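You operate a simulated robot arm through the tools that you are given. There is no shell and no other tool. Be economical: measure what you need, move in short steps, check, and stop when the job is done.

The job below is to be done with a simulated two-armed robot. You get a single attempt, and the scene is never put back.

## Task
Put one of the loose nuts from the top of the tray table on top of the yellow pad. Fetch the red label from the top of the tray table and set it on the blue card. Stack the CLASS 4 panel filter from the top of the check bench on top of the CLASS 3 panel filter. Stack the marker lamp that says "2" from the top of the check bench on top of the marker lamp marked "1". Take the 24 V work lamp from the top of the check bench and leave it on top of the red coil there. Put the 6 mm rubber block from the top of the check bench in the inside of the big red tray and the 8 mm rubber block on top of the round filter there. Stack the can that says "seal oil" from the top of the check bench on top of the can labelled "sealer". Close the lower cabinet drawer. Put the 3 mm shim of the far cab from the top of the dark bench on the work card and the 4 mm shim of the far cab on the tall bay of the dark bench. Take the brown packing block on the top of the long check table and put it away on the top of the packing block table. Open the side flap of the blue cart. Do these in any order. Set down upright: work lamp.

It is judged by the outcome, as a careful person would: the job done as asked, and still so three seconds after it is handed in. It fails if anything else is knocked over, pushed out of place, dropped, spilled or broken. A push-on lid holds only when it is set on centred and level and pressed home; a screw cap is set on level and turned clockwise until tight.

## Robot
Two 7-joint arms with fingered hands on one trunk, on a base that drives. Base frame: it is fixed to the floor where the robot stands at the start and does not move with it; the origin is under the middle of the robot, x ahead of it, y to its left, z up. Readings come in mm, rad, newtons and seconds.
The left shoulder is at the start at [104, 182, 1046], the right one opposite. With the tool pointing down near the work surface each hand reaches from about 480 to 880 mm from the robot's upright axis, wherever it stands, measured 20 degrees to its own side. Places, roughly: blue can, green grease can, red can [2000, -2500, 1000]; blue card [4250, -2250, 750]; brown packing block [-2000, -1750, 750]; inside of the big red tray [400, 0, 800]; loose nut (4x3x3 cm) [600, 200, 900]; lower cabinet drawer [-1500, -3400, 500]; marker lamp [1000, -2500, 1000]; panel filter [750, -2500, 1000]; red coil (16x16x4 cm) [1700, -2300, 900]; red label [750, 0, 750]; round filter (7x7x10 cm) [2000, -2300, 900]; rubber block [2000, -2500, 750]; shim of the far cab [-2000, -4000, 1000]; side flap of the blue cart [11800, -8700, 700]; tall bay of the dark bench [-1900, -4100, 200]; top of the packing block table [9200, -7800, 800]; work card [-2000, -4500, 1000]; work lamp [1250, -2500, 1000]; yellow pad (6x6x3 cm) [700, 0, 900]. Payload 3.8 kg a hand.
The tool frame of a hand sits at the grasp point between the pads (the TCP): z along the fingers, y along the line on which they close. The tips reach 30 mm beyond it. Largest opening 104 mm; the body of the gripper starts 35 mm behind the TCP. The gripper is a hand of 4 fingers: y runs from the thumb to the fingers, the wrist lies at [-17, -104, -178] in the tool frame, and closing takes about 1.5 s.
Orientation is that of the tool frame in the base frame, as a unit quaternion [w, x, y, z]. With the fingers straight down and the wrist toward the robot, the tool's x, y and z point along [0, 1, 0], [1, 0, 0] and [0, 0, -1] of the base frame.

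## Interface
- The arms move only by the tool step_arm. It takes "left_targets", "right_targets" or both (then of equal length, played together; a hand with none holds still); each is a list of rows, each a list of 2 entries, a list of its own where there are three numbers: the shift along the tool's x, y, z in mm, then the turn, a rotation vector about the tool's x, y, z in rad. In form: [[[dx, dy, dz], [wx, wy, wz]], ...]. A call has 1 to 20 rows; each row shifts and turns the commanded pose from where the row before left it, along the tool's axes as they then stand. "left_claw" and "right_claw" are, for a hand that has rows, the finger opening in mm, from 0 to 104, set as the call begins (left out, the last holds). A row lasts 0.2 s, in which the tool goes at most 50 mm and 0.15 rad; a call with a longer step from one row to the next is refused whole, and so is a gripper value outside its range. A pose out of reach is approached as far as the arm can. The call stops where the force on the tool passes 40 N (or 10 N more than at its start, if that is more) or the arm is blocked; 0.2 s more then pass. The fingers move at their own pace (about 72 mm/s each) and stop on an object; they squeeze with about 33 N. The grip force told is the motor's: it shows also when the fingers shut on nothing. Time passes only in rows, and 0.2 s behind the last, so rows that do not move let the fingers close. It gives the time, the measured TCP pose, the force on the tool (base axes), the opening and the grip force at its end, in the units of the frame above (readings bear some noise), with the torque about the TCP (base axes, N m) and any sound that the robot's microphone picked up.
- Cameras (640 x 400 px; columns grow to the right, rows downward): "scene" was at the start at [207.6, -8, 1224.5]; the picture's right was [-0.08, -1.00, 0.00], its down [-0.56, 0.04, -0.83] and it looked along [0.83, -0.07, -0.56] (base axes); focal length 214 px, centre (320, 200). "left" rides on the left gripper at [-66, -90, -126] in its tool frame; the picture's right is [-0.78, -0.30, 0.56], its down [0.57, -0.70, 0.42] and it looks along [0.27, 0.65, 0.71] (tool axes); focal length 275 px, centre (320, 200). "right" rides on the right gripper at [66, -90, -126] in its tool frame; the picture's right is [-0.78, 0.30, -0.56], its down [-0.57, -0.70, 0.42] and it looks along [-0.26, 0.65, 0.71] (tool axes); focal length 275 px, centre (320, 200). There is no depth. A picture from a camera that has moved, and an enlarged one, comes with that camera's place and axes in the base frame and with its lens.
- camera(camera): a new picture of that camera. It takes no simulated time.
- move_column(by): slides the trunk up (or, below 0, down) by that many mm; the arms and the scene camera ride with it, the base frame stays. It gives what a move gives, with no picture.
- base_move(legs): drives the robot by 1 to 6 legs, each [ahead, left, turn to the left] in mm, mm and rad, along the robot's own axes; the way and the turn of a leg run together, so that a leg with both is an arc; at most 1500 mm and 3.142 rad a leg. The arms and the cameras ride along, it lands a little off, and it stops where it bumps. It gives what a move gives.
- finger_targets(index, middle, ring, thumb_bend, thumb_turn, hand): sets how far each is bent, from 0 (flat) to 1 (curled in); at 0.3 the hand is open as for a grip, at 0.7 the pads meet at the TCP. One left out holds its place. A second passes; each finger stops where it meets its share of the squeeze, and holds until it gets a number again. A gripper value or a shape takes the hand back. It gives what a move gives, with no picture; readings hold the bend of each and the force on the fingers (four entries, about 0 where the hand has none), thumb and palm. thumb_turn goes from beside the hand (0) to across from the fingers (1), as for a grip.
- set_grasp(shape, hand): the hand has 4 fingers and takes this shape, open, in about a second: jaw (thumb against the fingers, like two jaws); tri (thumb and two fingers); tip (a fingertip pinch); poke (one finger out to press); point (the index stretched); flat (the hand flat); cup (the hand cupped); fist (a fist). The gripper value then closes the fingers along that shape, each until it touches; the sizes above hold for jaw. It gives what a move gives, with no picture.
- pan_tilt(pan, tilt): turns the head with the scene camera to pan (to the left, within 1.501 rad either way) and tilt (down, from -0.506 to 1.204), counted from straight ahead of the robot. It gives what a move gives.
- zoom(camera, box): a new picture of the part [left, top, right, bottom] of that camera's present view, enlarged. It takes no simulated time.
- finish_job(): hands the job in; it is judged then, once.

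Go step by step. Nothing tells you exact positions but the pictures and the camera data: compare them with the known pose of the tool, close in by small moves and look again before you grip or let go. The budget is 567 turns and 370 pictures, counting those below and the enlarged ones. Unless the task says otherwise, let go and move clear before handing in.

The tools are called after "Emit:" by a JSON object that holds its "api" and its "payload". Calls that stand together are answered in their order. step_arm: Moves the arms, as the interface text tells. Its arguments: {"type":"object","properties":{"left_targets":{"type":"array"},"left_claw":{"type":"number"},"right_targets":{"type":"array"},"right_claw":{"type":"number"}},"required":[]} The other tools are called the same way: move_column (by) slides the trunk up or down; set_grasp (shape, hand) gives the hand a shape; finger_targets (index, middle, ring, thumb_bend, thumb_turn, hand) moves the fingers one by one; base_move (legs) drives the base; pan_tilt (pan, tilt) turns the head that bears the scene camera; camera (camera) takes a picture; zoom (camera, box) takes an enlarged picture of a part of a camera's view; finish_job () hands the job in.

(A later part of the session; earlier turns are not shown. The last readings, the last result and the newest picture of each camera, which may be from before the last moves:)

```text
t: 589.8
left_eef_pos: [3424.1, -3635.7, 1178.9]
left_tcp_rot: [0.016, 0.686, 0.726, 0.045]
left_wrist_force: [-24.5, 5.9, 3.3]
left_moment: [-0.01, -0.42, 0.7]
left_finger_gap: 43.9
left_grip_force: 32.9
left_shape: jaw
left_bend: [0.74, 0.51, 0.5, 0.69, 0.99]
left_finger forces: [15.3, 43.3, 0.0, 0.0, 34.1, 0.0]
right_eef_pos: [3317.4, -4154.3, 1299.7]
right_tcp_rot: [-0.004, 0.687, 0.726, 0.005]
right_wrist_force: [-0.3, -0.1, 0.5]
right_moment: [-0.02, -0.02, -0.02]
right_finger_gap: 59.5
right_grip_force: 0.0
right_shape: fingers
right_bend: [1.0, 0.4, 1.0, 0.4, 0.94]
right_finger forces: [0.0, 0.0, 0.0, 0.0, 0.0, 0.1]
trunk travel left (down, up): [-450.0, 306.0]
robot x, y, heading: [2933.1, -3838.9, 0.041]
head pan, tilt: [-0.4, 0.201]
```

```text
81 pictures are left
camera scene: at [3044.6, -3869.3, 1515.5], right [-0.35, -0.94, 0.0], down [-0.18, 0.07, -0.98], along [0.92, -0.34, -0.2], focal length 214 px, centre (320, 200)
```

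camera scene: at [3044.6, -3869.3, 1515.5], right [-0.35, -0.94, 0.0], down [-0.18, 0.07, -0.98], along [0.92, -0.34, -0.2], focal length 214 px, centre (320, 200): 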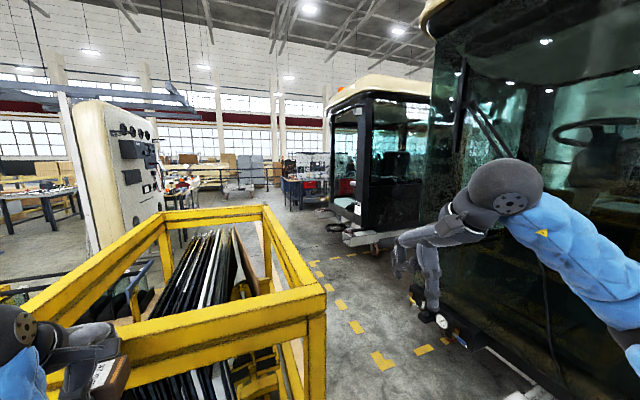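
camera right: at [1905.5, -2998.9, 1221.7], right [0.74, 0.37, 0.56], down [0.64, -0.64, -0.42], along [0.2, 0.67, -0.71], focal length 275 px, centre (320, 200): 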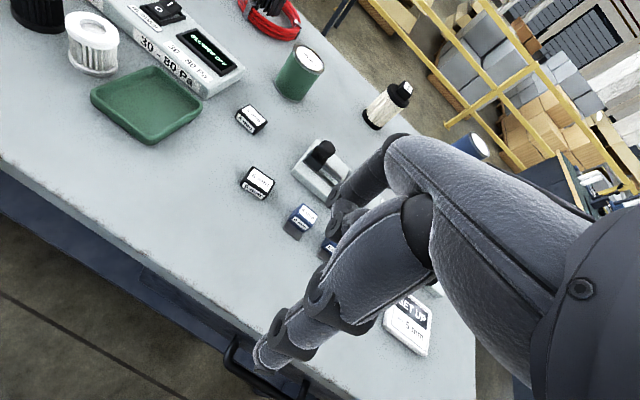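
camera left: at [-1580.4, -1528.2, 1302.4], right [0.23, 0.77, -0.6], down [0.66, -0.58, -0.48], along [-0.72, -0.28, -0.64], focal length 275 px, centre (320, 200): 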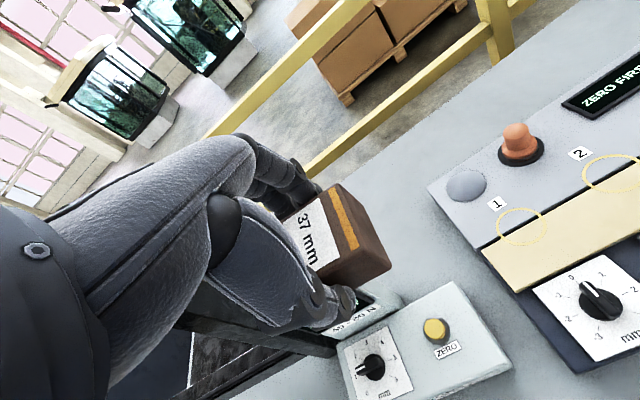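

Heading drift carried me left and the held block nudged the yellow cage. I'll back off at once, correct the heading, and check the block.

Emit:
{"api": "base_move", "payload": {"legs": [[-200, 0, 0], [0, -590, -0.04]]}}

Emit:
{"api": "zoom", "payload": {"camera": "left", "box": [240, 140, 440, 340]}}

Emit:
{"api": "pan_tilt", "payload": {"pan": 0.4, "tilt": 0.35}}

Emit:
{"api": "camera", "payload": {"camera": "scene"}}

```text
t: 594.4
left_eef_pos: [3245.1, -4268.9, 1178.0]
left_tcp_rot: [0.014, 0.699, 0.713, 0.044]
left_wrist_force: [-0.1, 0.1, -1.2]
left_moment: [0.02, 0.0, 0.01]
left_finger_gap: 44.6
left_grip_force: 33.1
left_shape: jaw
left_bend: [0.74, 0.47, 0.5, 0.71, 1.0]
left_finger forces: [19.3, 10.2, 0.0, 0.0, 29.4, 0.0]
right_eef_pos: [3120.3, -4781.8, 1297.6]
right_tcp_rot: [-0.006, 0.701, 0.713, 0.004]
right_wrist_force: [-0.2, 0.4, -0.3]
right_moment: [0.0, 0.01, -0.02]
right_finger_gap: 59.6
right_grip_force: 0.0
right_shape: fingers
right_bend: [1.0, 0.4, 1.0, 0.4, 0.94]
right_finger forces: [0.0, 0.0, 0.0, 0.1, 0.0, 0.1]
trunk travel left (down, up): [-450.0, 306.0]
robot x, y, heading: [2740.0, -4448.8, -0.004]
head pan, tilt: [-0.4, 0.201]
```

```text
2.00 times, centred on (340, 240) of left
camera zoom: at [3147.1, -4341.5, 1293.0], right [-0.23, -0.76, -0.61], down [-0.68, 0.58, -0.46], along [0.7, 0.31, -0.65], focal length 551 px, centre (280, 120)
```

zoom: 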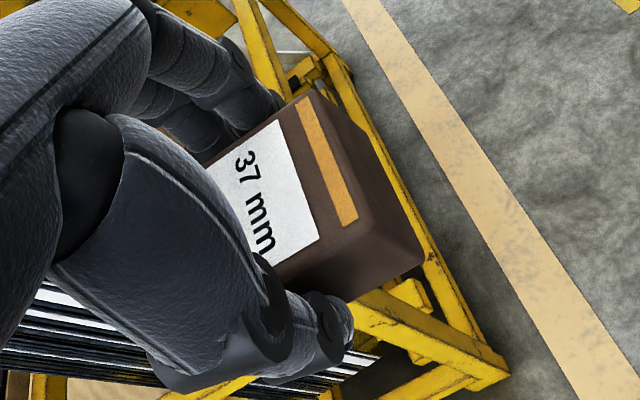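

```text
t: 595.5
left_eef_pos: [3244.9, -4267.1, 1178.7]
left_tcp_rot: [0.014, 0.699, 0.714, 0.044]
left_wrist_force: [-0.5, -0.3, -1.0]
left_moment: [-0.02, -0.04, 0.01]
left_finger_gap: 44.4
left_grip_force: 32.4
left_shape: jaw
left_bend: [0.74, 0.47, 0.5, 0.71, 1.0]
left_finger forces: [19.2, 10.1, 0.0, 0.0, 29.4, 0.0]
right_eef_pos: [3121.5, -4781.4, 1297.5]
right_tcp_rot: [-0.005, 0.702, 0.713, 0.004]
right_wrist_force: [0.2, 0.6, -0.6]
right_moment: [0.01, 0.01, 0.0]
right_finger_gap: 59.5
right_grip_force: 0.0
right_shape: fingers
right_bend: [1.0, 0.4, 1.0, 0.4, 0.94]
right_finger forces: [0.0, 0.0, 0.0, 0.0, 0.0, 0.1]
trunk travel left (down, up): [-450.0, 306.0]
robot x, y, heading: [2743.0, -4445.6, -0.003]
head pan, tilt: [0.4, 0.351]
```

```text
79 pictures are left
camera scene: at [2859.4, -4414.2, 1501.1], right [0.39, -0.92, 0.0], down [-0.32, -0.13, -0.94], along [0.87, 0.36, -0.34], focal length 214 px, centre (320, 200)
```

scene: 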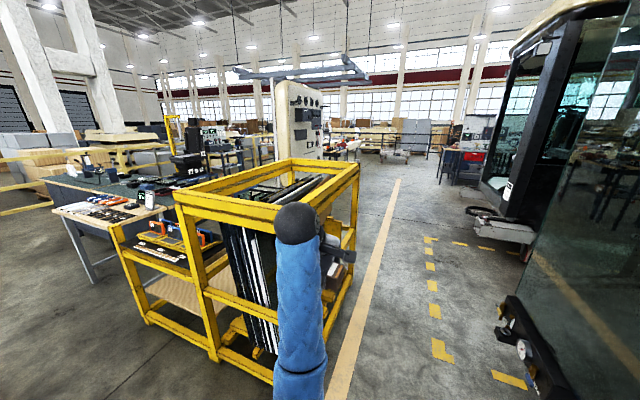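

The block is still firmly held and the cage looks unmoved. I'll continue ahead with more clearance.

Emit:
{"api": "base_move", "payload": {"legs": [[0, -60, 0.003], [1200, 0, 0], [1100, 0, 0]]}}

Emit:
{"api": "pan_tilt", "payload": {"pan": -0.5, "tilt": 0.2}}

Emit:
{"api": "camera", "payload": {"camera": "scene"}}

```text
t: 598.0
left_eef_pos: [3389.9, -4324.5, 1184.9]
left_tcp_rot: [0.023, 0.703, 0.709, 0.046]
left_wrist_force: [-0.9, -0.4, -1.1]
left_moment: [-0.05, 0.05, -0.01]
left_finger_gap: 44.7
left_grip_force: 33.1
left_shape: jaw
left_bend: [0.74, 0.47, 0.5, 0.71, 1.0]
left_finger forces: [19.1, 10.1, 0.0, 0.1, 29.4, 0.1]
right_eef_pos: [3254.3, -4840.8, 1298.3]
right_tcp_rot: [-0.005, 0.714, 0.701, -0.006]
right_wrist_force: [-0.4, -0.2, 0.4]
right_moment: [-0.02, 0.0, 0.0]
right_finger_gap: 59.5
right_grip_force: 0.0
right_shape: fingers
right_bend: [1.0, 0.4, 1.0, 0.4, 0.94]
right_finger forces: [0.0, 0.0, 0.0, 0.0, 0.1, 0.0]
trunk travel left (down, up): [-450.0, 306.0]
robot x, y, heading: [2897.0, -4505.9, -0.015]
head pan, tilt: [0.4, 0.351]
stopped in leg 2: the robot was blocked; the commanded pose is now the measured one
```

```text
t: 599.2
left_eef_pos: [3386.9, -4324.2, 1184.6]
left_tcp_rot: [0.024, 0.702, 0.71, 0.047]
left_wrist_force: [0.5, 0.2, -1.4]
left_moment: [0.01, -0.02, -0.01]
left_finger_gap: 44.9
left_grip_force: 33.0
left_shape: jaw
left_bend: [0.74, 0.47, 0.5, 0.71, 1.0]
left_finger forces: [19.2, 10.2, 0.1, 0.0, 29.4, 0.0]
right_eef_pos: [3253.3, -4840.9, 1299.6]
right_tcp_rot: [-0.003, 0.712, 0.703, -0.004]
right_wrist_force: [-0.9, 0.5, 0.1]
right_moment: [-0.03, 0.0, 0.0]
right_finger_gap: 59.8
right_grip_force: 0.0
right_shape: fingers
right_bend: [1.0, 0.4, 1.0, 0.4, 0.94]
right_finger forces: [0.0, 0.0, 0.0, 0.0, 0.1, 0.0]
trunk travel left (down, up): [-450.0, 306.0]
robot x, y, heading: [2900.4, -4506.3, -0.007]
head pan, tilt: [-0.499, 0.201]
```

```text
78 pictures are left
camera scene: at [2988.6, -4543.8, 1516.9], right [-0.49, -0.87, 0.0], down [-0.16, 0.09, -0.98], along [0.86, -0.48, -0.18], focal length 214 px, centre (320, 200)
```

scene: 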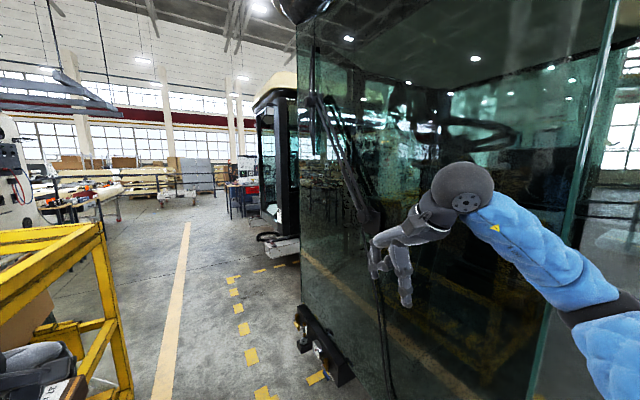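

The right arm grazed the cab side. I'll back off, tuck the right hand inward, and recentre in the lane.

Emit:
{"api": "base_move", "payload": {"legs": [[-200, 60, 0]]}}

Emit:
{"api": "step_arm", "payload": {"right_targets": [[[40, 20, -10], [0, 0, 0]], [[40, 20, -10], [0, 0, 0]], [[40, 20, -10], [0, 0, 0]], [[40, 20, 0], [0, 0, 0]], [[0, 0, 0], [0, 0, 0]]]}}

Emit:
{"api": "base_move", "payload": {"legs": [[0, 50, 0.005], [1200, 0, 0], [1100, 0, 0]]}}

```text
t: 600.9
left_eef_pos: [3206.1, -4270.2, 1179.5]
left_tcp_rot: [0.015, 0.704, 0.709, 0.045]
left_wrist_force: [-0.3, -0.7, -1.4]
left_moment: [0.02, 0.0, -0.01]
left_finger_gap: 44.3
left_grip_force: 32.9
left_shape: jaw
left_bend: [0.74, 0.47, 0.5, 0.71, 1.0]
left_finger forces: [19.1, 10.1, 0.1, 0.1, 29.3, 0.1]
right_eef_pos: [3072.8, -4786.4, 1291.2]
right_tcp_rot: [-0.012, 0.711, 0.703, -0.007]
right_wrist_force: [-0.2, -0.1, 0.3]
right_moment: [-0.01, -0.03, 0.0]
right_finger_gap: 59.8
right_grip_force: 0.0
right_shape: fingers
right_bend: [1.0, 0.4, 1.0, 0.4, 0.94]
right_finger forces: [0.0, 0.0, 0.0, 0.0, 0.0, 0.0]
trunk travel left (down, up): [-450.0, 306.0]
robot x, y, heading: [2705.8, -4442.1, -0.016]
head pan, tilt: [-0.499, 0.201]
```

```text
t: 602.1
left_eef_pos: [3208.0, -4272.1, 1179.5]
left_tcp_rot: [0.015, 0.704, 0.709, 0.046]
left_wrist_force: [-0.2, 0.2, -0.9]
left_moment: [0.02, 0.01, 0.04]
left_finger_gap: 44.7
left_grip_force: 32.9
left_shape: jaw
left_bend: [0.74, 0.47, 0.5, 0.71, 1.0]
left_finger forces: [19.1, 10.2, 0.1, 0.0, 29.4, 0.1]
right_eef_pos: [3158.4, -4630.1, 1318.6]
right_tcp_rot: [-0.013, 0.712, 0.702, -0.006]
right_wrist_force: [0.2, -0.4, -1.6]
right_moment: [0.03, 0.08, 0.01]
right_finger_gap: 59.7
right_grip_force: 0.2
right_shape: fingers
right_bend: [1.0, 0.4, 1.0, 0.4, 0.94]
right_finger forces: [0.0, 0.0, 0.0, 0.0, 0.1, 0.0]
trunk travel left (down, up): [-450.0, 306.0]
robot x, y, heading: [2703.2, -4447.6, -0.014]
head pan, tilt: [-0.499, 0.201]
```

```text
t: 613.9
left_eef_pos: [5508.9, -4255.4, 1179.3]
left_tcp_rot: [0.014, 0.704, 0.709, 0.045]
left_wrist_force: [-0.6, 1.1, -0.8]
left_moment: [-0.03, 0.02, 0.01]
left_finger_gap: 44.7
left_grip_force: 32.9
left_shape: jaw
left_bend: [0.74, 0.47, 0.5, 0.71, 1.0]
left_finger forces: [19.1, 10.3, 0.1, 0.0, 29.4, 0.0]
right_eef_pos: [5463.2, -4614.4, 1318.3]
right_tcp_rot: [-0.013, 0.71, 0.704, -0.007]
right_wrist_force: [-0.2, -0.3, -0.3]
right_moment: [-0.01, 0.04, -0.01]
right_finger_gap: 59.7
right_grip_force: 0.1
right_shape: fingers
right_bend: [1.0, 0.4, 1.0, 0.4, 0.94]
right_finger forces: [0.0, 0.0, 0.1, 0.0, 0.1, 0.0]
trunk travel left (down, up): [-450.0, 306.0]
robot x, y, heading: [5004.8, -4436.8, -0.021]
head pan, tilt: [-0.499, 0.201]
```

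I'm through the lane at x ≈ 5000. Now I'll look toward the far corner.

Emit:
{"api": "pan_tilt", "payload": {"pan": -0.2, "tilt": 0.25}}

Emit:
{"api": "camera", "payload": {"camera": "scene"}}

Emit:
{"api": "pan_tilt", "payload": {"pan": -0.9, "tilt": 0.25}}

Emit:
{"api": "camera", "payload": {"camera": "scene"}}

```text
t: 614.7
left_eef_pos: [5508.8, -4255.0, 1179.3]
left_tcp_rot: [0.014, 0.704, 0.709, 0.043]
left_wrist_force: [-0.4, -0.6, -0.6]
left_moment: [0.01, 0.0, -0.01]
left_finger_gap: 44.7
left_grip_force: 32.6
left_shape: jaw
left_bend: [0.74, 0.47, 0.5, 0.71, 1.0]
left_finger forces: [19.1, 10.2, 0.1, 0.0, 29.3, 0.0]
right_eef_pos: [5461.3, -4613.9, 1318.3]
right_tcp_rot: [-0.013, 0.711, 0.703, -0.006]
right_wrist_force: [-0.2, -0.2, 0.1]
right_moment: [0.05, -0.01, 0.02]
right_finger_gap: 59.7
right_grip_force: 0.2
right_shape: fingers
right_bend: [1.0, 0.4, 1.0, 0.4, 0.94]
right_finger forces: [0.1, 0.0, 0.1, 0.0, 0.0, 0.1]
trunk travel left (down, up): [-450.0, 306.0]
robot x, y, heading: [5000.7, -4434.6, -0.009]
head pan, tilt: [-0.201, 0.25]
```

```text
77 pictures are left
camera scene: at [5125.4, -4453.6, 1510.6], right [-0.21, -0.98, 0.0], down [-0.24, 0.05, -0.97], along [0.95, -0.2, -0.25], focal length 214 px, centre (320, 200)
```

scene: 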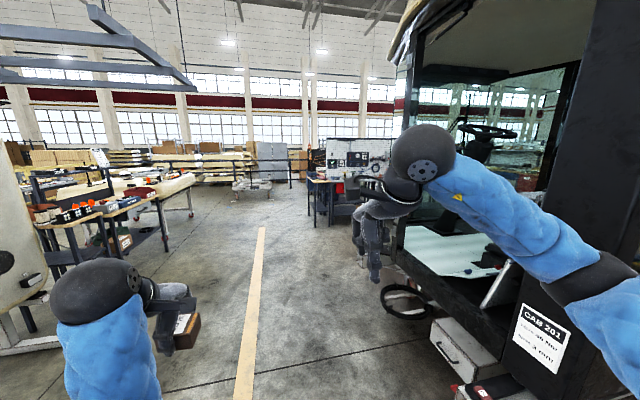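

```text
t: 615.8
left_eef_pos: [5508.3, -4256.3, 1178.6]
left_tcp_rot: [0.015, 0.704, 0.709, 0.045]
left_wrist_force: [0.1, 0.5, -1.8]
left_moment: [0.03, 0.03, 0.03]
left_finger_gap: 44.7
left_grip_force: 32.9
left_shape: jaw
left_bend: [0.74, 0.47, 0.5, 0.71, 1.0]
left_finger forces: [19.1, 10.2, 0.0, 0.0, 29.4, 0.0]
right_eef_pos: [5461.9, -4613.1, 1320.0]
right_tcp_rot: [-0.013, 0.711, 0.703, -0.006]
right_wrist_force: [-0.6, -0.1, 0.0]
right_moment: [0.0, 0.0, 0.0]
right_finger_gap: 59.7
right_grip_force: 0.0
right_shape: fingers
right_bend: [1.0, 0.4, 1.0, 0.4, 0.94]
right_finger forces: [0.0, 0.0, 0.0, 0.1, 0.0, 0.0]
trunk travel left (down, up): [-450.0, 306.0]
robot x, y, heading: [5000.7, -4431.9, -0.005]
head pan, tilt: [-0.901, 0.25]
```

```text
76 pictures are left
camera scene: at [5091.5, -4507.7, 1510.5], right [-0.79, -0.61, 0.0], down [-0.15, 0.2, -0.97], along [0.59, -0.77, -0.25], focal length 214 px, centre (320, 200)
```

scene: 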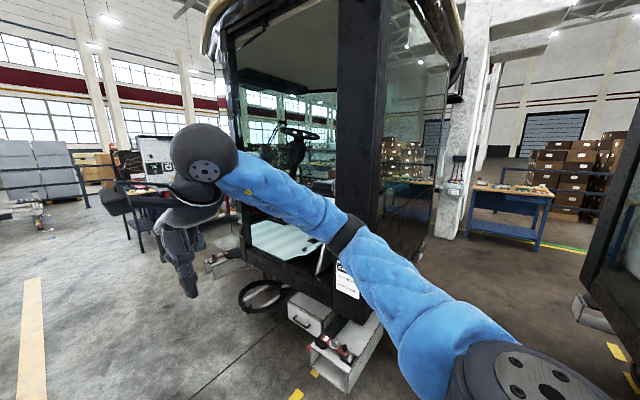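

Emit:
{"api": "base_move", "payload": {"legs": [[1400, 0, 0.005], [1000, 0, 0]]}}

Emit:
{"api": "pan_tilt", "payload": {"pan": -0.7, "tilt": 0.25}}

Emit:
{"api": "camera", "payload": {"camera": "scene"}}

```text
t: 627.7
left_eef_pos: [7932.5, -4263.8, 1178.8]
left_tcp_rot: [0.015, 0.698, 0.714, 0.045]
left_wrist_force: [-0.1, 0.1, -0.2]
left_moment: [-0.01, 0.01, 0.02]
left_finger_gap: 44.8
left_grip_force: 33.6
left_shape: jaw
left_bend: [0.74, 0.47, 0.5, 0.71, 1.0]
left_finger forces: [19.1, 10.2, 0.1, 0.0, 29.4, 0.0]
right_eef_pos: [7888.8, -4623.3, 1319.3]
right_tcp_rot: [-0.012, 0.706, 0.708, -0.007]
right_wrist_force: [0.3, -0.3, 0.5]
right_moment: [-0.03, 0.04, 0.0]
right_finger_gap: 59.6
right_grip_force: 0.0
right_shape: fingers
right_bend: [1.0, 0.4, 1.0, 0.4, 0.94]
right_finger forces: [0.0, 0.0, 0.0, 0.0, 0.0, 0.0]
trunk travel left (down, up): [-450.0, 306.0]
robot x, y, heading: [7427.5, -4445.7, -0.002]
head pan, tilt: [-0.901, 0.25]
```

```text
t: 628.4
left_eef_pos: [7930.9, -4264.6, 1179.0]
left_tcp_rot: [0.015, 0.7, 0.713, 0.044]
left_wrist_force: [0.0, 0.2, -1.1]
left_moment: [0.02, -0.02, 0.0]
left_finger_gap: 44.6
left_grip_force: 33.4
left_shape: jaw
left_bend: [0.74, 0.47, 0.5, 0.71, 1.0]
left_finger forces: [19.0, 10.2, 0.1, 0.0, 29.4, 0.1]
right_eef_pos: [7888.9, -4622.7, 1318.5]
right_tcp_rot: [-0.012, 0.706, 0.708, -0.006]
right_wrist_force: [-0.4, -0.1, -0.5]
right_moment: [-0.01, 0.01, -0.03]
right_finger_gap: 59.4
right_grip_force: 0.1
right_shape: fingers
right_bend: [1.0, 0.4, 1.0, 0.4, 0.94]
right_finger forces: [0.0, 0.1, 0.0, 0.0, 0.1, 0.0]
trunk travel left (down, up): [-450.0, 306.0]
robot x, y, heading: [7429.2, -4443.1, -0.002]
head pan, tilt: [-0.7, 0.25]
```

```text
75 pictures are left
camera scene: at [7531.1, -4507.6, 1510.6], right [-0.64, -0.76, 0.0], down [-0.19, 0.16, -0.97], along [0.74, -0.62, -0.25], focal length 214 px, centre (320, 200)
```

scene: 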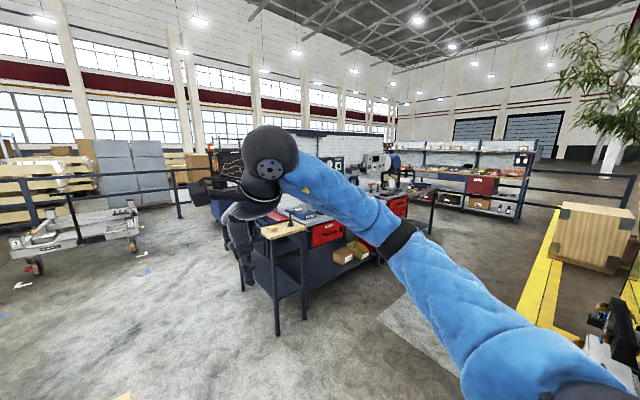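

Emit:
{"api": "base_move", "payload": {"legs": [[350, 0, 0], [0, -1200, 0], [0, -900, 0]]}}

Emit:
{"api": "pan_tilt", "payload": {"pan": -0.6, "tilt": 0.3}}

Emit:
{"api": "camera", "payload": {"camera": "scene"}}

```text
t: 640.8
left_eef_pos: [8269.6, -6384.7, 1178.7]
left_tcp_rot: [0.015, 0.699, 0.713, 0.044]
left_wrist_force: [-0.1, -0.4, -1.6]
left_moment: [0.02, 0.01, 0.0]
left_finger_gap: 44.6
left_grip_force: 32.5
left_shape: jaw
left_bend: [0.74, 0.47, 0.5, 0.71, 1.0]
left_finger forces: [19.1, 10.2, 0.0, 0.0, 29.4, 0.1]
right_eef_pos: [8227.4, -6743.3, 1317.9]
right_tcp_rot: [-0.012, 0.707, 0.707, -0.006]
right_wrist_force: [0.0, 0.1, 1.4]
right_moment: [0.0, -0.02, 0.01]
right_finger_gap: 59.8
right_grip_force: 0.0
right_shape: fingers
right_bend: [1.0, 0.4, 1.0, 0.4, 0.94]
right_finger forces: [0.0, 0.0, 0.1, 0.1, 0.1, 0.0]
trunk travel left (down, up): [-450.0, 306.0]
robot x, y, heading: [7767.4, -6565.2, 0.001]
head pan, tilt: [-0.7, 0.25]
```

```text
t: 641.4
left_eef_pos: [8269.9, -6384.4, 1178.4]
left_tcp_rot: [0.015, 0.7, 0.713, 0.045]
left_wrist_force: [0.5, 0.0, -0.8]
left_moment: [0.0, 0.0, 0.03]
left_finger_gap: 44.8
left_grip_force: 33.3
left_shape: jaw
left_bend: [0.74, 0.47, 0.5, 0.71, 1.0]
left_finger forces: [19.1, 10.2, 0.0, 0.1, 29.4, 0.0]
right_eef_pos: [8227.5, -6743.7, 1318.7]
right_tcp_rot: [-0.012, 0.707, 0.707, -0.006]
right_wrist_force: [0.3, 0.4, -0.4]
right_moment: [0.01, -0.02, 0.01]
right_finger_gap: 59.7
right_grip_force: 0.1
right_shape: fingers
right_bend: [1.0, 0.4, 1.0, 0.4, 0.94]
right_finger forces: [0.0, 0.0, 0.0, 0.0, 0.0, 0.0]
trunk travel left (down, up): [-450.0, 306.0]
robot x, y, heading: [7768.3, -6564.1, -0.0]
head pan, tilt: [-0.6, 0.3]
```

```text
74 pictures are left
camera scene: at [7875.2, -6619.0, 1505.8], right [-0.57, -0.82, 0.0], down [-0.24, 0.17, -0.96], along [0.79, -0.54, -0.3], focal length 214 px, centre (320, 200)
```

scene: 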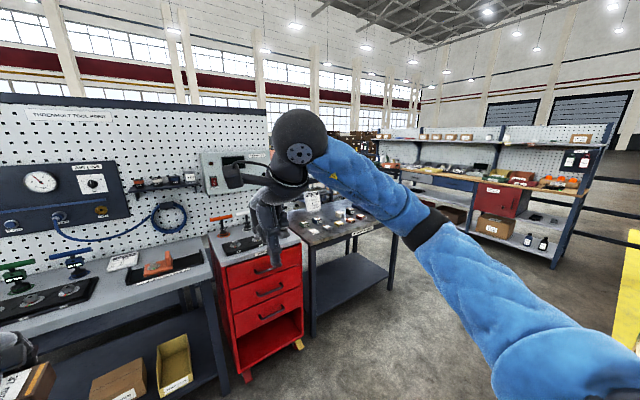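

The dark small table ahead-right appears to be the packing block table. I'll sidestep to face it.

Emit:
{"api": "base_move", "payload": {"legs": [[0, -1150, 0]]}}

Emit:
{"api": "pan_tilt", "payload": {"pan": 0.0, "tilt": 0.4}}

Emit:
{"api": "camera", "payload": {"camera": "scene"}}

Emit:
{"api": "zoom", "payload": {"camera": "scene", "box": [200, 150, 440, 270]}}

```text
t: 647.2
left_eef_pos: [8271.7, -7517.4, 1179.0]
left_tcp_rot: [0.014, 0.698, 0.715, 0.045]
left_wrist_force: [0.2, -0.5, -1.2]
left_moment: [0.02, 0.01, 0.0]
left_finger_gap: 44.4
left_grip_force: 32.9
left_shape: jaw
left_bend: [0.74, 0.47, 0.5, 0.71, 1.0]
left_finger forces: [19.1, 10.2, 0.0, 0.0, 29.4, 0.0]
right_eef_pos: [8230.6, -7877.7, 1318.8]
right_tcp_rot: [-0.012, 0.705, 0.709, -0.006]
right_wrist_force: [-0.8, 0.0, -0.7]
right_moment: [-0.01, 0.01, -0.02]
right_finger_gap: 59.4
right_grip_force: 0.1
right_shape: fingers
right_bend: [1.0, 0.4, 1.0, 0.4, 0.94]
right_finger forces: [0.0, 0.0, 0.0, 0.1, 0.1, 0.1]
trunk travel left (down, up): [-450.0, 306.0]
robot x, y, heading: [7768.9, -7698.8, 0.004]
head pan, tilt: [-0.6, 0.3]
```

```text
t: 648.2
left_eef_pos: [8270.7, -7517.7, 1179.1]
left_tcp_rot: [0.013, 0.698, 0.714, 0.044]
left_wrist_force: [-0.1, 0.7, -1.3]
left_moment: [0.0, 0.0, -0.01]
left_finger_gap: 44.7
left_grip_force: 32.7
left_shape: jaw
left_bend: [0.74, 0.47, 0.5, 0.71, 1.0]
left_finger forces: [19.1, 10.2, 0.1, 0.0, 29.4, 0.0]
right_eef_pos: [8230.2, -7875.5, 1317.8]
right_tcp_rot: [-0.013, 0.705, 0.709, -0.006]
right_wrist_force: [-0.1, -0.7, -0.6]
right_moment: [0.01, 0.02, 0.03]
right_finger_gap: 59.7
right_grip_force: 0.0
right_shape: fingers
right_bend: [1.0, 0.4, 1.0, 0.4, 0.94]
right_finger forces: [0.0, 0.1, 0.0, 0.0, 0.0, 0.1]
trunk travel left (down, up): [-450.0, 306.0]
robot x, y, heading: [7770.2, -7705.7, 0.002]
head pan, tilt: [0.0, 0.4]
```

```text
73 pictures are left
camera scene: at [7892.7, -7701.9, 1496.6], right [0.0, -1.0, 0.0], down [-0.39, 0.0, -0.92], along [0.92, 0.0, -0.39], focal length 214 px, centre (320, 200)
```

scene: 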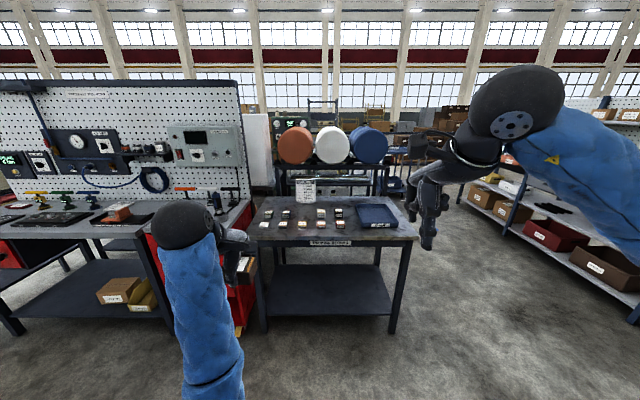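

```text
2.67 times, centred on (320, 210) of scene
camera zoom: at [7892.7, -7701.9, 1496.6], right [0.0, -1.0, 0.0], down [-0.39, 0.0, -0.92], along [0.92, 0.0, -0.39], focal length 572 px, centre (320, 173)
```

zoom: 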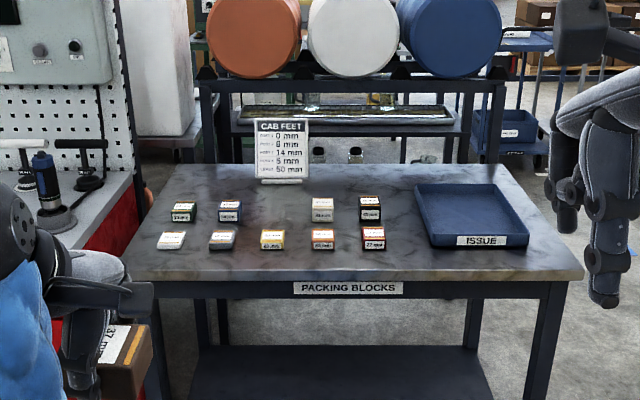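

This is the PACKING BLOCKS table, with an empty slot in the back row near (9313, -7577). I'll drive up to it and lower the trunk.

Emit:
{"api": "base_move", "payload": {"legs": [[0, -50, 0], [830, 0, 0]]}}

Emit:
{"api": "move_column", "payload": {"by": -150}}

Emit:
{"api": "pan_tilt", "payload": {"pan": 0.1, "tilt": 0.6}}

Emit:
{"api": "camera", "payload": {"camera": "scene"}}

Emit:
{"api": "camera", "payload": {"camera": "left"}}

```text
t: 653.2
left_eef_pos: [9115.6, -7568.2, 1178.7]
left_tcp_rot: [0.014, 0.699, 0.714, 0.044]
left_wrist_force: [0.6, -0.4, -1.4]
left_moment: [0.01, 0.02, 0.04]
left_finger_gap: 44.3
left_grip_force: 33.3
left_shape: jaw
left_bend: [0.74, 0.47, 0.5, 0.71, 1.0]
left_finger forces: [19.1, 10.3, 0.0, 0.0, 29.4, 0.1]
right_eef_pos: [9073.8, -7925.8, 1318.2]
right_tcp_rot: [-0.012, 0.706, 0.708, -0.007]
right_wrist_force: [0.4, 0.2, 0.1]
right_moment: [0.01, 0.01, 0.04]
right_finger_gap: 59.3
right_grip_force: 0.2
right_shape: fingers
right_bend: [1.0, 0.4, 1.0, 0.4, 0.94]
right_finger forces: [0.1, 0.0, 0.0, 0.0, 0.0, 0.1]
trunk travel left (down, up): [-450.0, 306.0]
robot x, y, heading: [8613.1, -7748.9, -0.005]
head pan, tilt: [0.0, 0.4]
```

```text
t: 655.0
left_eef_pos: [9134.1, -7553.5, 998.5]
left_tcp_rot: [-0.016, 0.692, 0.721, 0.035]
left_wrist_force: [-0.2, -1.1, -1.0]
left_moment: [0.02, 0.01, 0.01]
left_finger_gap: 44.6
left_grip_force: 32.5
left_shape: jaw
left_bend: [0.74, 0.47, 0.5, 0.71, 1.0]
left_finger forces: [19.2, 10.3, 0.0, 0.1, 29.4, 0.1]
right_eef_pos: [9072.5, -7925.8, 1168.7]
right_tcp_rot: [-0.012, 0.707, 0.707, -0.005]
right_wrist_force: [0.0, 0.2, 0.8]
right_moment: [0.02, -0.03, 0.03]
right_finger_gap: 59.5
right_grip_force: 0.1
right_shape: fingers
right_bend: [1.0, 0.4, 1.0, 0.4, 0.94]
right_finger forces: [0.0, 0.0, 0.0, 0.0, 0.0, 0.1]
trunk travel left (down, up): [-300.0, 456.0]
robot x, y, heading: [8612.8, -7750.8, 0.001]
head pan, tilt: [0.0, 0.4]
```

```text
t: 655.7
left_eef_pos: [9135.0, -7553.0, 999.1]
left_tcp_rot: [-0.015, 0.693, 0.72, 0.035]
left_wrist_force: [0.1, -0.2, -1.5]
left_moment: [-0.05, -0.03, 0.02]
left_finger_gap: 44.7
left_grip_force: 33.3
left_shape: jaw
left_bend: [0.74, 0.47, 0.5, 0.71, 1.0]
left_finger forces: [19.0, 10.3, 0.0, 0.1, 29.4, 0.0]
right_eef_pos: [9073.1, -7925.4, 1168.5]
right_tcp_rot: [-0.013, 0.707, 0.707, -0.006]
right_wrist_force: [-0.2, 0.2, 0.1]
right_moment: [0.02, 0.0, 0.01]
right_finger_gap: 59.6
right_grip_force: 0.1
right_shape: fingers
right_bend: [1.0, 0.4, 1.0, 0.4, 0.94]
right_finger forces: [0.1, 0.0, 0.0, 0.1, 0.1, 0.0]
trunk travel left (down, up): [-300.0, 456.0]
robot x, y, heading: [8612.0, -7751.6, 0.003]
head pan, tilt: [0.099, 0.6]
```

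```text
71 pictures are left
camera scene: at [8775.0, -7740.7, 1326.8], right [0.1, -1.0, 0.0], down [-0.56, -0.06, -0.83], along [0.82, 0.08, -0.56], focal length 214 px, centre (320, 200)
```

scene: 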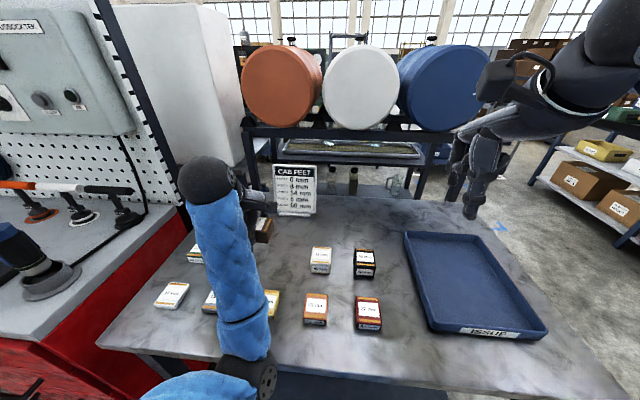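

```text
70 pictures are left
camera left: at [9044.0, -7631.9, 1116.5], right [-0.25, -0.74, -0.62], down [-0.71, 0.57, -0.4], along [0.66, 0.34, -0.67], focal length 275 px, centre (320, 200)
```

left: 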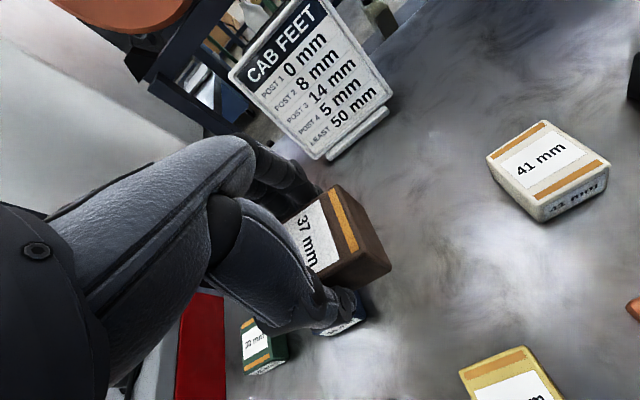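

The slot centre is at about (9152, -7593) between the neighbours, with the table at z ≈ 825. I'll level the hand, centre over the slot, and lower.

Emit:
{"api": "step_arm", "payload": {"left_targets": [[[-10, 11, 0], [0.028, -0.07, 0.038]], [[-10, 11, 0], [0, 0, 0]], [[0, 0, 40], [0, 0, 0]], [[0, 0, 30], [0, 0, 0]], [[0, 0, 0], [0, 0, 0]]]}}

Emit:
{"api": "camera", "payload": {"camera": "left"}}

Emit:
{"api": "zoom", "payload": {"camera": "scene", "box": [180, 180, 400, 340]}}

```text
t: 657.1
left_eef_pos: [9174.1, -7555.1, 956.8]
left_tcp_rot: [0.026, 0.704, 0.71, 0.026]
left_wrist_force: [0.0, 0.4, -1.6]
left_moment: [-0.04, 0.02, 0.01]
left_finger_gap: 44.5
left_grip_force: 33.3
left_shape: jaw
left_bend: [0.74, 0.47, 0.5, 0.71, 1.0]
left_finger forces: [19.1, 10.2, 0.1, 0.1, 29.3, 0.0]
left hand out of reach, approached as far as the arm can: row 1
right_eef_pos: [9073.4, -7924.7, 1169.0]
right_tcp_rot: [-0.013, 0.706, 0.708, -0.006]
right_wrist_force: [-0.3, -0.4, 0.5]
right_moment: [0.0, -0.01, 0.03]
right_finger_gap: 59.5
right_grip_force: 0.0
right_shape: fingers
right_bend: [1.0, 0.4, 1.0, 0.4, 0.94]
right_finger forces: [0.0, 0.1, 0.1, 0.0, 0.0, 0.0]
trunk travel left (down, up): [-300.0, 456.0]
robot x, y, heading: [8611.8, -7744.5, 0.001]
head pan, tilt: [0.099, 0.6]
stopped in row 5 (left hand): the arm was blocked; the commanded pose is now the measured one
```

```text
69 pictures are left
camera left: at [9076.3, -7621.6, 1075.0], right [-0.25, -0.78, -0.58], down [-0.67, 0.57, -0.48], along [0.7, 0.27, -0.66], focal length 275 px, centre (320, 200)
```

left: 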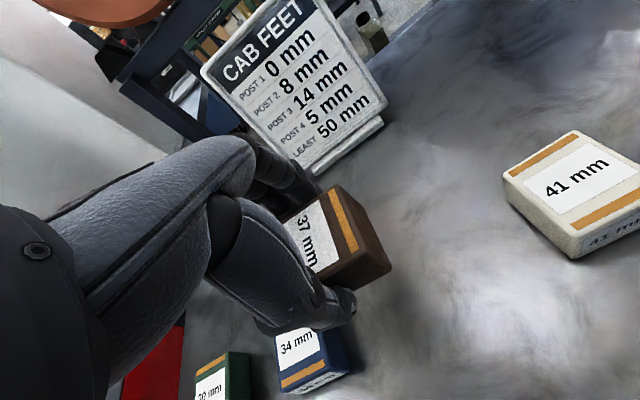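

```text
2.50 times, centred on (290, 260) of scene
camera zoom: at [8775.1, -7740.6, 1326.7], right [0.1, -0.99, 0.0], down [-0.56, -0.06, -0.82], along [0.82, 0.08, -0.57], focal length 536 px, centre (395, 50)
```

zoom: 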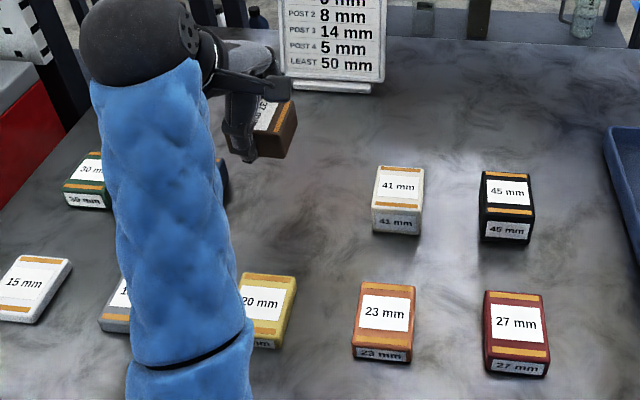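

Emit:
{"api": "step_arm", "payload": {"left_targets": [[[-9, -8, 10], [0, -0.04, 0]], [[-9, -8, 20], [0, 0, 0]], [[0, 0, 20], [0, 0, 0]], [[0, 0, 0], [0, 0, 0]]]}}

Emit:
{"api": "zoom", "payload": {"camera": "scene", "box": [180, 180, 400, 340]}}

```text
t: 658.3
left_eef_pos: [9186.3, -7557.8, 953.7]
left_tcp_rot: [0.068, 0.695, 0.714, 0.056]
left_wrist_force: [-1.1, -0.1, -1.3]
left_moment: [0.04, 0.0, -0.05]
left_finger_gap: 44.6
left_grip_force: 33.1
left_shape: jaw
left_bend: [0.74, 0.47, 0.5, 0.71, 1.0]
left_finger forces: [18.9, 10.1, 0.0, 0.1, 29.3, 0.1]
right_eef_pos: [9074.2, -7924.6, 1169.0]
right_tcp_rot: [-0.013, 0.706, 0.708, -0.006]
right_wrist_force: [-0.7, 0.3, -0.1]
right_moment: [-0.03, 0.02, 0.0]
right_finger_gap: 59.7
right_grip_force: 0.0
right_shape: fingers
right_bend: [1.0, 0.4, 1.0, 0.4, 0.94]
right_finger forces: [0.0, 0.0, 0.1, 0.0, 0.1, 0.0]
trunk travel left (down, up): [-300.0, 456.0]
robot x, y, heading: [8615.1, -7748.2, -0.003]
head pan, tilt: [0.099, 0.6]
stopped in row 4 (left hand): the arm was blocked; the commanded pose is now the measured one
```

```text
2.50 times, centred on (290, 260) of scene
camera zoom: at [8775.2, -7740.2, 1326.7], right [0.1, -0.99, 0.0], down [-0.56, -0.06, -0.82], along [0.82, 0.08, -0.57], focal length 536 px, centre (395, 50)
```

zoom: 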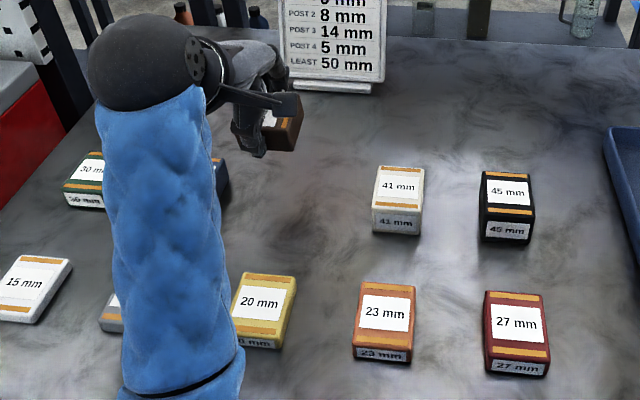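

The forearm seems to be fouling the table edge with a dropped elbow. I'll raise the trunk right away and back off to sort out the arm posture.

Emit:
{"api": "move_column", "payload": {"by": 200}}

Emit:
{"api": "camera", "payload": {"camera": "scene"}}

```text
t: 660.5
left_eef_pos: [9185.0, -7562.1, 1151.6]
left_tcp_rot: [0.068, 0.696, 0.713, 0.053]
left_wrist_force: [0.1, -0.3, -2.3]
left_moment: [0.01, 0.01, 0.01]
left_finger_gap: 44.6
left_grip_force: 33.2
left_shape: jaw
left_bend: [0.74, 0.47, 0.5, 0.71, 1.0]
left_finger forces: [18.9, 10.2, 0.0, 0.0, 29.3, 0.1]
right_eef_pos: [9073.8, -7925.2, 1367.8]
right_tcp_rot: [-0.012, 0.707, 0.708, -0.007]
right_wrist_force: [0.9, -0.2, 0.2]
right_moment: [0.03, 0.01, -0.01]
right_finger_gap: 59.7
right_grip_force: 0.1
right_shape: fingers
right_bend: [1.0, 0.4, 1.0, 0.4, 0.94]
right_finger forces: [0.0, 0.1, 0.0, 0.0, 0.1, 0.0]
trunk travel left (down, up): [-500.0, 256.0]
robot x, y, heading: [8612.8, -7750.7, -0.002]
head pan, tilt: [0.099, 0.6]
```

```text
66 pictures are left
camera scene: at [8724.2, -7740.6, 1528.4], right [0.1, -0.99, 0.0], down [-0.56, -0.06, -0.82], along [0.82, 0.08, -0.57], focal length 214 px, centre (320, 200)
```

scene: 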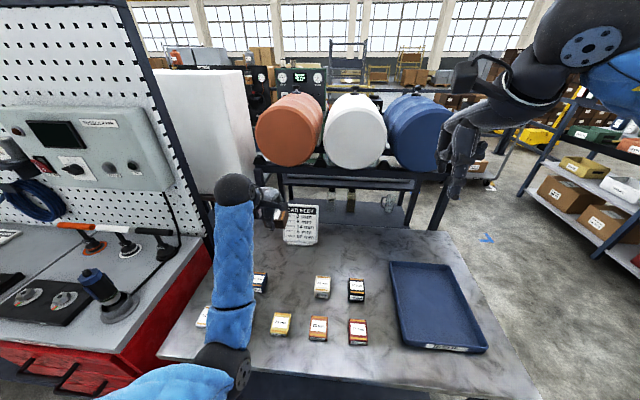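

The elbow hangs low because the hand is too close in. I'll back the base up 220 mm and reach out farther so the arm straightens.

Emit:
{"api": "base_move", "payload": {"legs": [[-220, 0, 0]]}}

Emit:
{"api": "step_arm", "payload": {"left_targets": [[[0, 35, 0], [-0.02, -0.06, 0]], [[0, 35, 0], [-0.02, -0.06, 0]], [[0, 35, 0], [0, -0.05, 0]], [[0, 35, 0], [0, 0, 0]], [[0, 35, 0], [0, 0, 0]], [[0, 25, 0], [0, 0, 0]], [[0, 0, 0], [0, 0, 0]]]}}

Emit:
{"api": "camera", "payload": {"camera": "scene"}}

```text
t: 662.1
left_eef_pos: [8963.1, -7559.0, 1153.2]
left_tcp_rot: [0.069, 0.694, 0.715, 0.053]
left_wrist_force: [-0.2, -0.5, -1.5]
left_moment: [0.02, -0.03, 0.02]
left_finger_gap: 44.5
left_grip_force: 32.7
left_shape: jaw
left_bend: [0.74, 0.47, 0.5, 0.71, 1.0]
left_finger forces: [19.1, 10.2, 0.0, 0.1, 29.3, 0.0]
right_eef_pos: [8852.2, -7922.9, 1368.8]
right_tcp_rot: [-0.012, 0.705, 0.709, -0.006]
right_wrist_force: [0.0, -0.2, 0.3]
right_moment: [-0.02, -0.03, 0.03]
right_finger_gap: 59.4
right_grip_force: 0.0
right_shape: fingers
right_bend: [1.0, 0.4, 1.0, 0.4, 0.94]
right_finger forces: [0.0, 0.1, 0.0, 0.1, 0.0, 0.0]
trunk travel left (down, up): [-500.0, 256.0]
robot x, y, heading: [8391.1, -7750.6, 0.006]
head pan, tilt: [0.099, 0.6]
```

```text
t: 663.8
left_eef_pos: [9159.3, -7550.9, 1194.6]
left_tcp_rot: [0.143, 0.695, 0.705, 0.009]
left_wrist_force: [0.0, 0.1, -1.3]
left_moment: [0.01, 0.02, 0.02]
left_finger_gap: 44.7
left_grip_force: 33.3
left_shape: jaw
left_bend: [0.74, 0.47, 0.5, 0.71, 1.0]
left_finger forces: [18.9, 10.2, 0.0, 0.0, 29.2, 0.1]
right_eef_pos: [8852.9, -7923.0, 1368.6]
right_tcp_rot: [-0.011, 0.704, 0.71, -0.006]
right_wrist_force: [0.5, 0.0, -0.4]
right_moment: [-0.03, 0.04, -0.03]
right_finger_gap: 59.4
right_grip_force: 0.0
right_shape: fingers
right_bend: [1.0, 0.4, 1.0, 0.4, 0.94]
right_finger forces: [0.0, 0.0, 0.1, 0.1, 0.0, 0.0]
trunk travel left (down, up): [-500.0, 256.0]
robot x, y, heading: [8393.7, -7747.4, 0.007]
head pan, tilt: [0.099, 0.6]
```

```text
65 pictures are left
camera scene: at [8502.8, -7740.7, 1528.6], right [0.1, -0.99, 0.0], down [-0.56, -0.06, -0.83], along [0.82, 0.09, -0.56], focal length 214 px, centre (320, 200)
```

scene: 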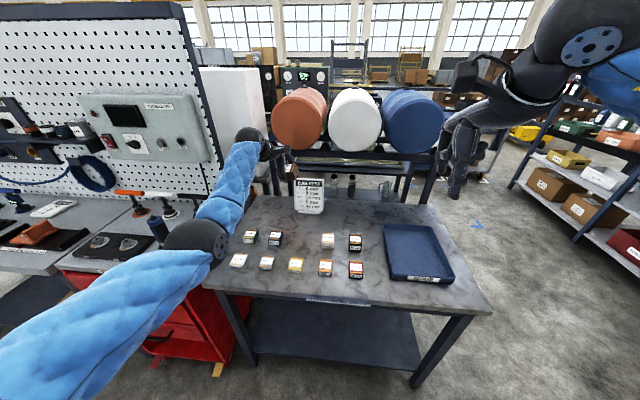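

Good posture now, and all the other blocks are undisturbed. I'll level the hand, then lower the trunk over the slot at (9166, -7589).

Emit:
{"api": "step_arm", "payload": {"left_targets": [[[-10, 0, 0], [0.1075, 0.095, 0]], [[-10, 0, 0], [0.1075, 0.095, 0]], [[0, 0, 0], [0, 0, 0]]]}}

Emit:
{"api": "move_column", "payload": {"by": -220}}

Emit:
{"api": "camera", "payload": {"camera": "scene"}}

Emit:
{"api": "camera", "payload": {"camera": "left"}}

```text
t: 664.5
left_eef_pos: [9142.6, -7567.9, 1194.1]
left_tcp_rot: [0.0, 0.703, 0.712, -0.002]
left_wrist_force: [-0.3, 0.2, -0.9]
left_moment: [-0.01, -0.04, -0.03]
left_finger_gap: 44.5
left_grip_force: 33.1
left_shape: jaw
left_bend: [0.74, 0.47, 0.5, 0.71, 1.0]
left_finger forces: [18.9, 10.1, 0.0, 0.0, 29.2, 0.0]
left hand out of reach, approached as far as the arm can: row 2
right_eef_pos: [8853.2, -7922.8, 1368.7]
right_tcp_rot: [-0.012, 0.704, 0.71, -0.006]
right_wrist_force: [-0.2, 0.6, 0.3]
right_moment: [-0.02, 0.02, 0.0]
right_finger_gap: 59.6
right_grip_force: 0.0
right_shape: fingers
right_bend: [1.0, 0.4, 1.0, 0.4, 0.94]
right_finger forces: [0.1, 0.1, 0.0, 0.0, 0.0, 0.0]
trunk travel left (down, up): [-500.0, 256.0]
robot x, y, heading: [8393.7, -7749.6, 0.003]
head pan, tilt: [0.099, 0.6]
```

```text
t: 666.9
left_eef_pos: [9141.7, -7571.2, 975.2]
left_tcp_rot: [0.001, 0.702, 0.712, -0.001]
left_wrist_force: [-0.3, 0.3, -2.3]
left_moment: [0.0, 0.02, -0.01]
left_finger_gap: 44.5
left_grip_force: 32.9
left_shape: jaw
left_bend: [0.74, 0.47, 0.5, 0.71, 1.0]
left_finger forces: [18.9, 10.0, 0.0, 0.0, 29.0, 0.1]
right_eef_pos: [8854.1, -7923.1, 1150.6]
right_tcp_rot: [-0.013, 0.705, 0.709, -0.005]
right_wrist_force: [-0.7, 0.7, 0.2]
right_moment: [-0.02, -0.03, 0.0]
right_finger_gap: 59.6
right_grip_force: 0.0
right_shape: fingers
right_bend: [1.0, 0.4, 1.0, 0.4, 0.94]
right_finger forces: [0.0, 0.1, 0.0, 0.1, 0.0, 0.0]
trunk travel left (down, up): [-280.0, 476.0]
robot x, y, heading: [8391.3, -7746.8, 0.007]
head pan, tilt: [0.099, 0.6]
```

```text
64 pictures are left
camera scene: at [8561.9, -7740.4, 1306.5], right [0.1, -0.99, 0.0], down [-0.56, -0.06, -0.83], along [0.82, 0.09, -0.56], focal length 214 px, centre (320, 200)
```

scene: 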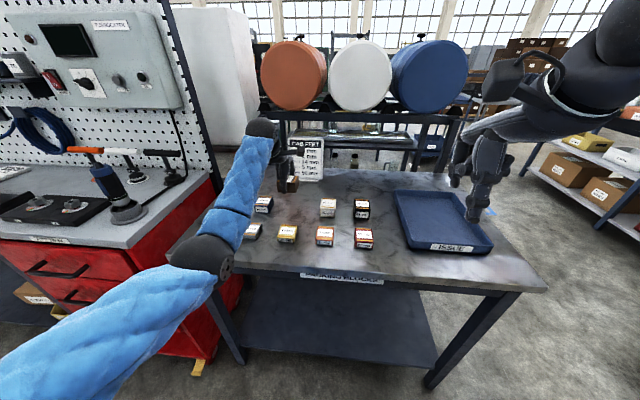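

```text
63 pictures are left
camera left: at [9053.7, -7637.4, 1100.4], right [-0.29, -0.78, -0.55], down [-0.71, 0.56, -0.43], along [0.64, 0.27, -0.72], focal length 275 px, centre (320, 200)
```

left: 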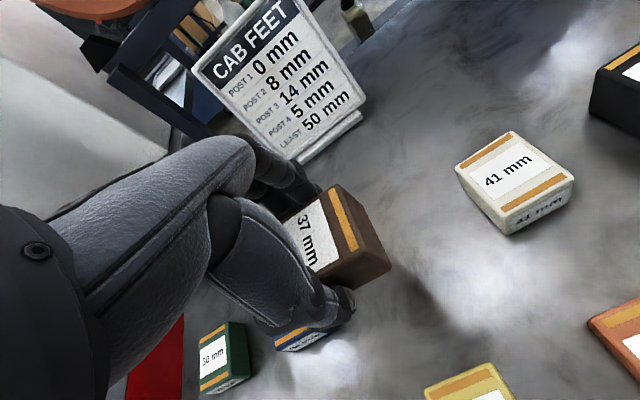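

Emit:
{"api": "step_arm", "payload": {"left_targets": [[[-12, 13, 0], [0, 0, 0]], [[0, 0, 35], [0, 0, 0]], [[0, 0, 35], [0, 0, 0]], [[0, 0, 0], [0, 0, 0]]]}}

Emit:
{"api": "camera", "payload": {"camera": "left"}}

```text
t: 667.9
left_eef_pos: [9155.3, -7580.3, 903.5]
left_tcp_rot: [0.0, 0.702, 0.712, 0.0]
left_wrist_force: [-0.3, 0.1, -1.3]
left_moment: [0.01, 0.05, -0.03]
left_finger_gap: 44.5
left_grip_force: 32.4
left_shape: jaw
left_bend: [0.74, 0.47, 0.5, 0.71, 1.0]
left_finger forces: [18.9, 10.0, 0.1, 0.1, 28.8, 0.0]
right_eef_pos: [8853.4, -7923.4, 1147.9]
right_tcp_rot: [-0.012, 0.705, 0.71, -0.007]
right_wrist_force: [0.2, 0.5, 0.1]
right_moment: [-0.02, -0.01, 0.01]
right_finger_gap: 59.7
right_grip_force: 0.1
right_shape: fingers
right_bend: [1.0, 0.4, 1.0, 0.4, 0.94]
right_finger forces: [0.1, 0.1, 0.0, 0.0, 0.0, 0.0]
trunk travel left (down, up): [-280.0, 476.0]
robot x, y, heading: [8392.4, -7747.3, 0.011]
head pan, tilt: [0.099, 0.6]
```

```text
62 pictures are left
camera left: at [9067.2, -7647.7, 1029.7], right [-0.29, -0.78, -0.55], down [-0.71, 0.56, -0.42], along [0.64, 0.27, -0.72], focal length 275 px, centre (320, 200)
```

left: 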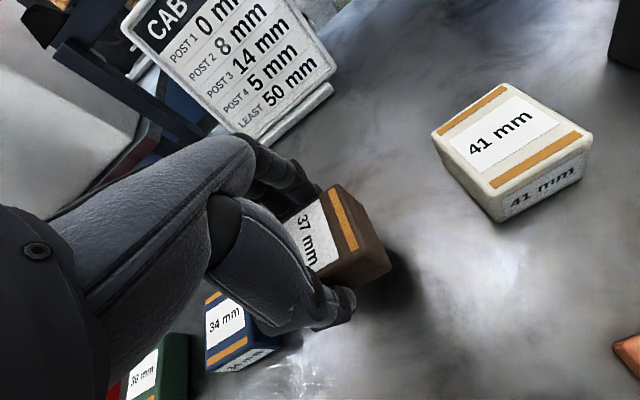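

Clear of both neighbours. I'll lower to contact.

Emit:
{"api": "step_arm", "payload": {"left_targets": [[[0, 0, 12], [0, 0, 0]], [[0, 0, 8], [0, 0, 0]], [[0, 0, 5], [0, 0, 0]], [[0, 0, 0], [0, 0, 0]]]}}

Emit:
{"api": "step_arm", "payload": {"left_targets": [[[0, 0, 4], [0, 0, 0]], [[0, 0, 3], [0, 0, 0]], [[0, 0, 3], [0, 0, 0]], [[0, 0, 0], [0, 0, 0]]]}}

```text
t: 668.9
left_eef_pos: [9156.3, -7580.4, 879.8]
left_tcp_rot: [0.0, 0.702, 0.712, -0.002]
left_wrist_force: [0.9, 0.1, -0.2]
left_moment: [0.01, 0.04, 0.03]
left_finger_gap: 44.4
left_grip_force: 33.0
left_shape: jaw
left_bend: [0.74, 0.47, 0.5, 0.71, 1.0]
left_finger forces: [18.9, 10.0, 0.0, 0.0, 29.0, 0.0]
right_eef_pos: [8853.5, -7923.1, 1148.7]
right_tcp_rot: [-0.012, 0.705, 0.709, -0.006]
right_wrist_force: [-0.7, 0.2, -1.0]
right_moment: [0.0, -0.02, 0.0]
right_finger_gap: 59.6
right_grip_force: 0.1
right_shape: fingers
right_bend: [1.0, 0.4, 1.0, 0.4, 0.94]
right_finger forces: [0.0, 0.1, 0.0, 0.0, 0.0, 0.0]
trunk travel left (down, up): [-280.0, 476.0]
robot x, y, heading: [8394.7, -7750.6, 0.008]
head pan, tilt: [0.099, 0.6]
```

```text
t: 669.9
left_eef_pos: [9155.2, -7582.1, 871.9]
left_tcp_rot: [0.002, 0.702, 0.712, 0.0]
left_wrist_force: [0.0, 0.4, 7.5]
left_moment: [0.02, -0.11, 0.02]
left_finger_gap: 44.8
left_grip_force: 32.8
left_shape: jaw
left_bend: [0.74, 0.47, 0.5, 0.71, 1.0]
left_finger forces: [18.9, 10.9, 0.0, 0.0, 30.1, 0.0]
right_eef_pos: [8853.3, -7923.0, 1147.8]
right_tcp_rot: [-0.012, 0.704, 0.71, -0.005]
right_wrist_force: [0.1, -0.3, 0.2]
right_moment: [0.0, -0.03, 0.0]
right_finger_gap: 59.7
right_grip_force: 0.0
right_shape: fingers
right_bend: [1.0, 0.4, 1.0, 0.4, 0.94]
right_finger forces: [0.0, 0.1, 0.1, 0.0, 0.0, 0.0]
trunk travel left (down, up): [-280.0, 476.0]
robot x, y, heading: [8390.2, -7747.3, 0.002]
head pan, tilt: [0.099, 0.6]
```

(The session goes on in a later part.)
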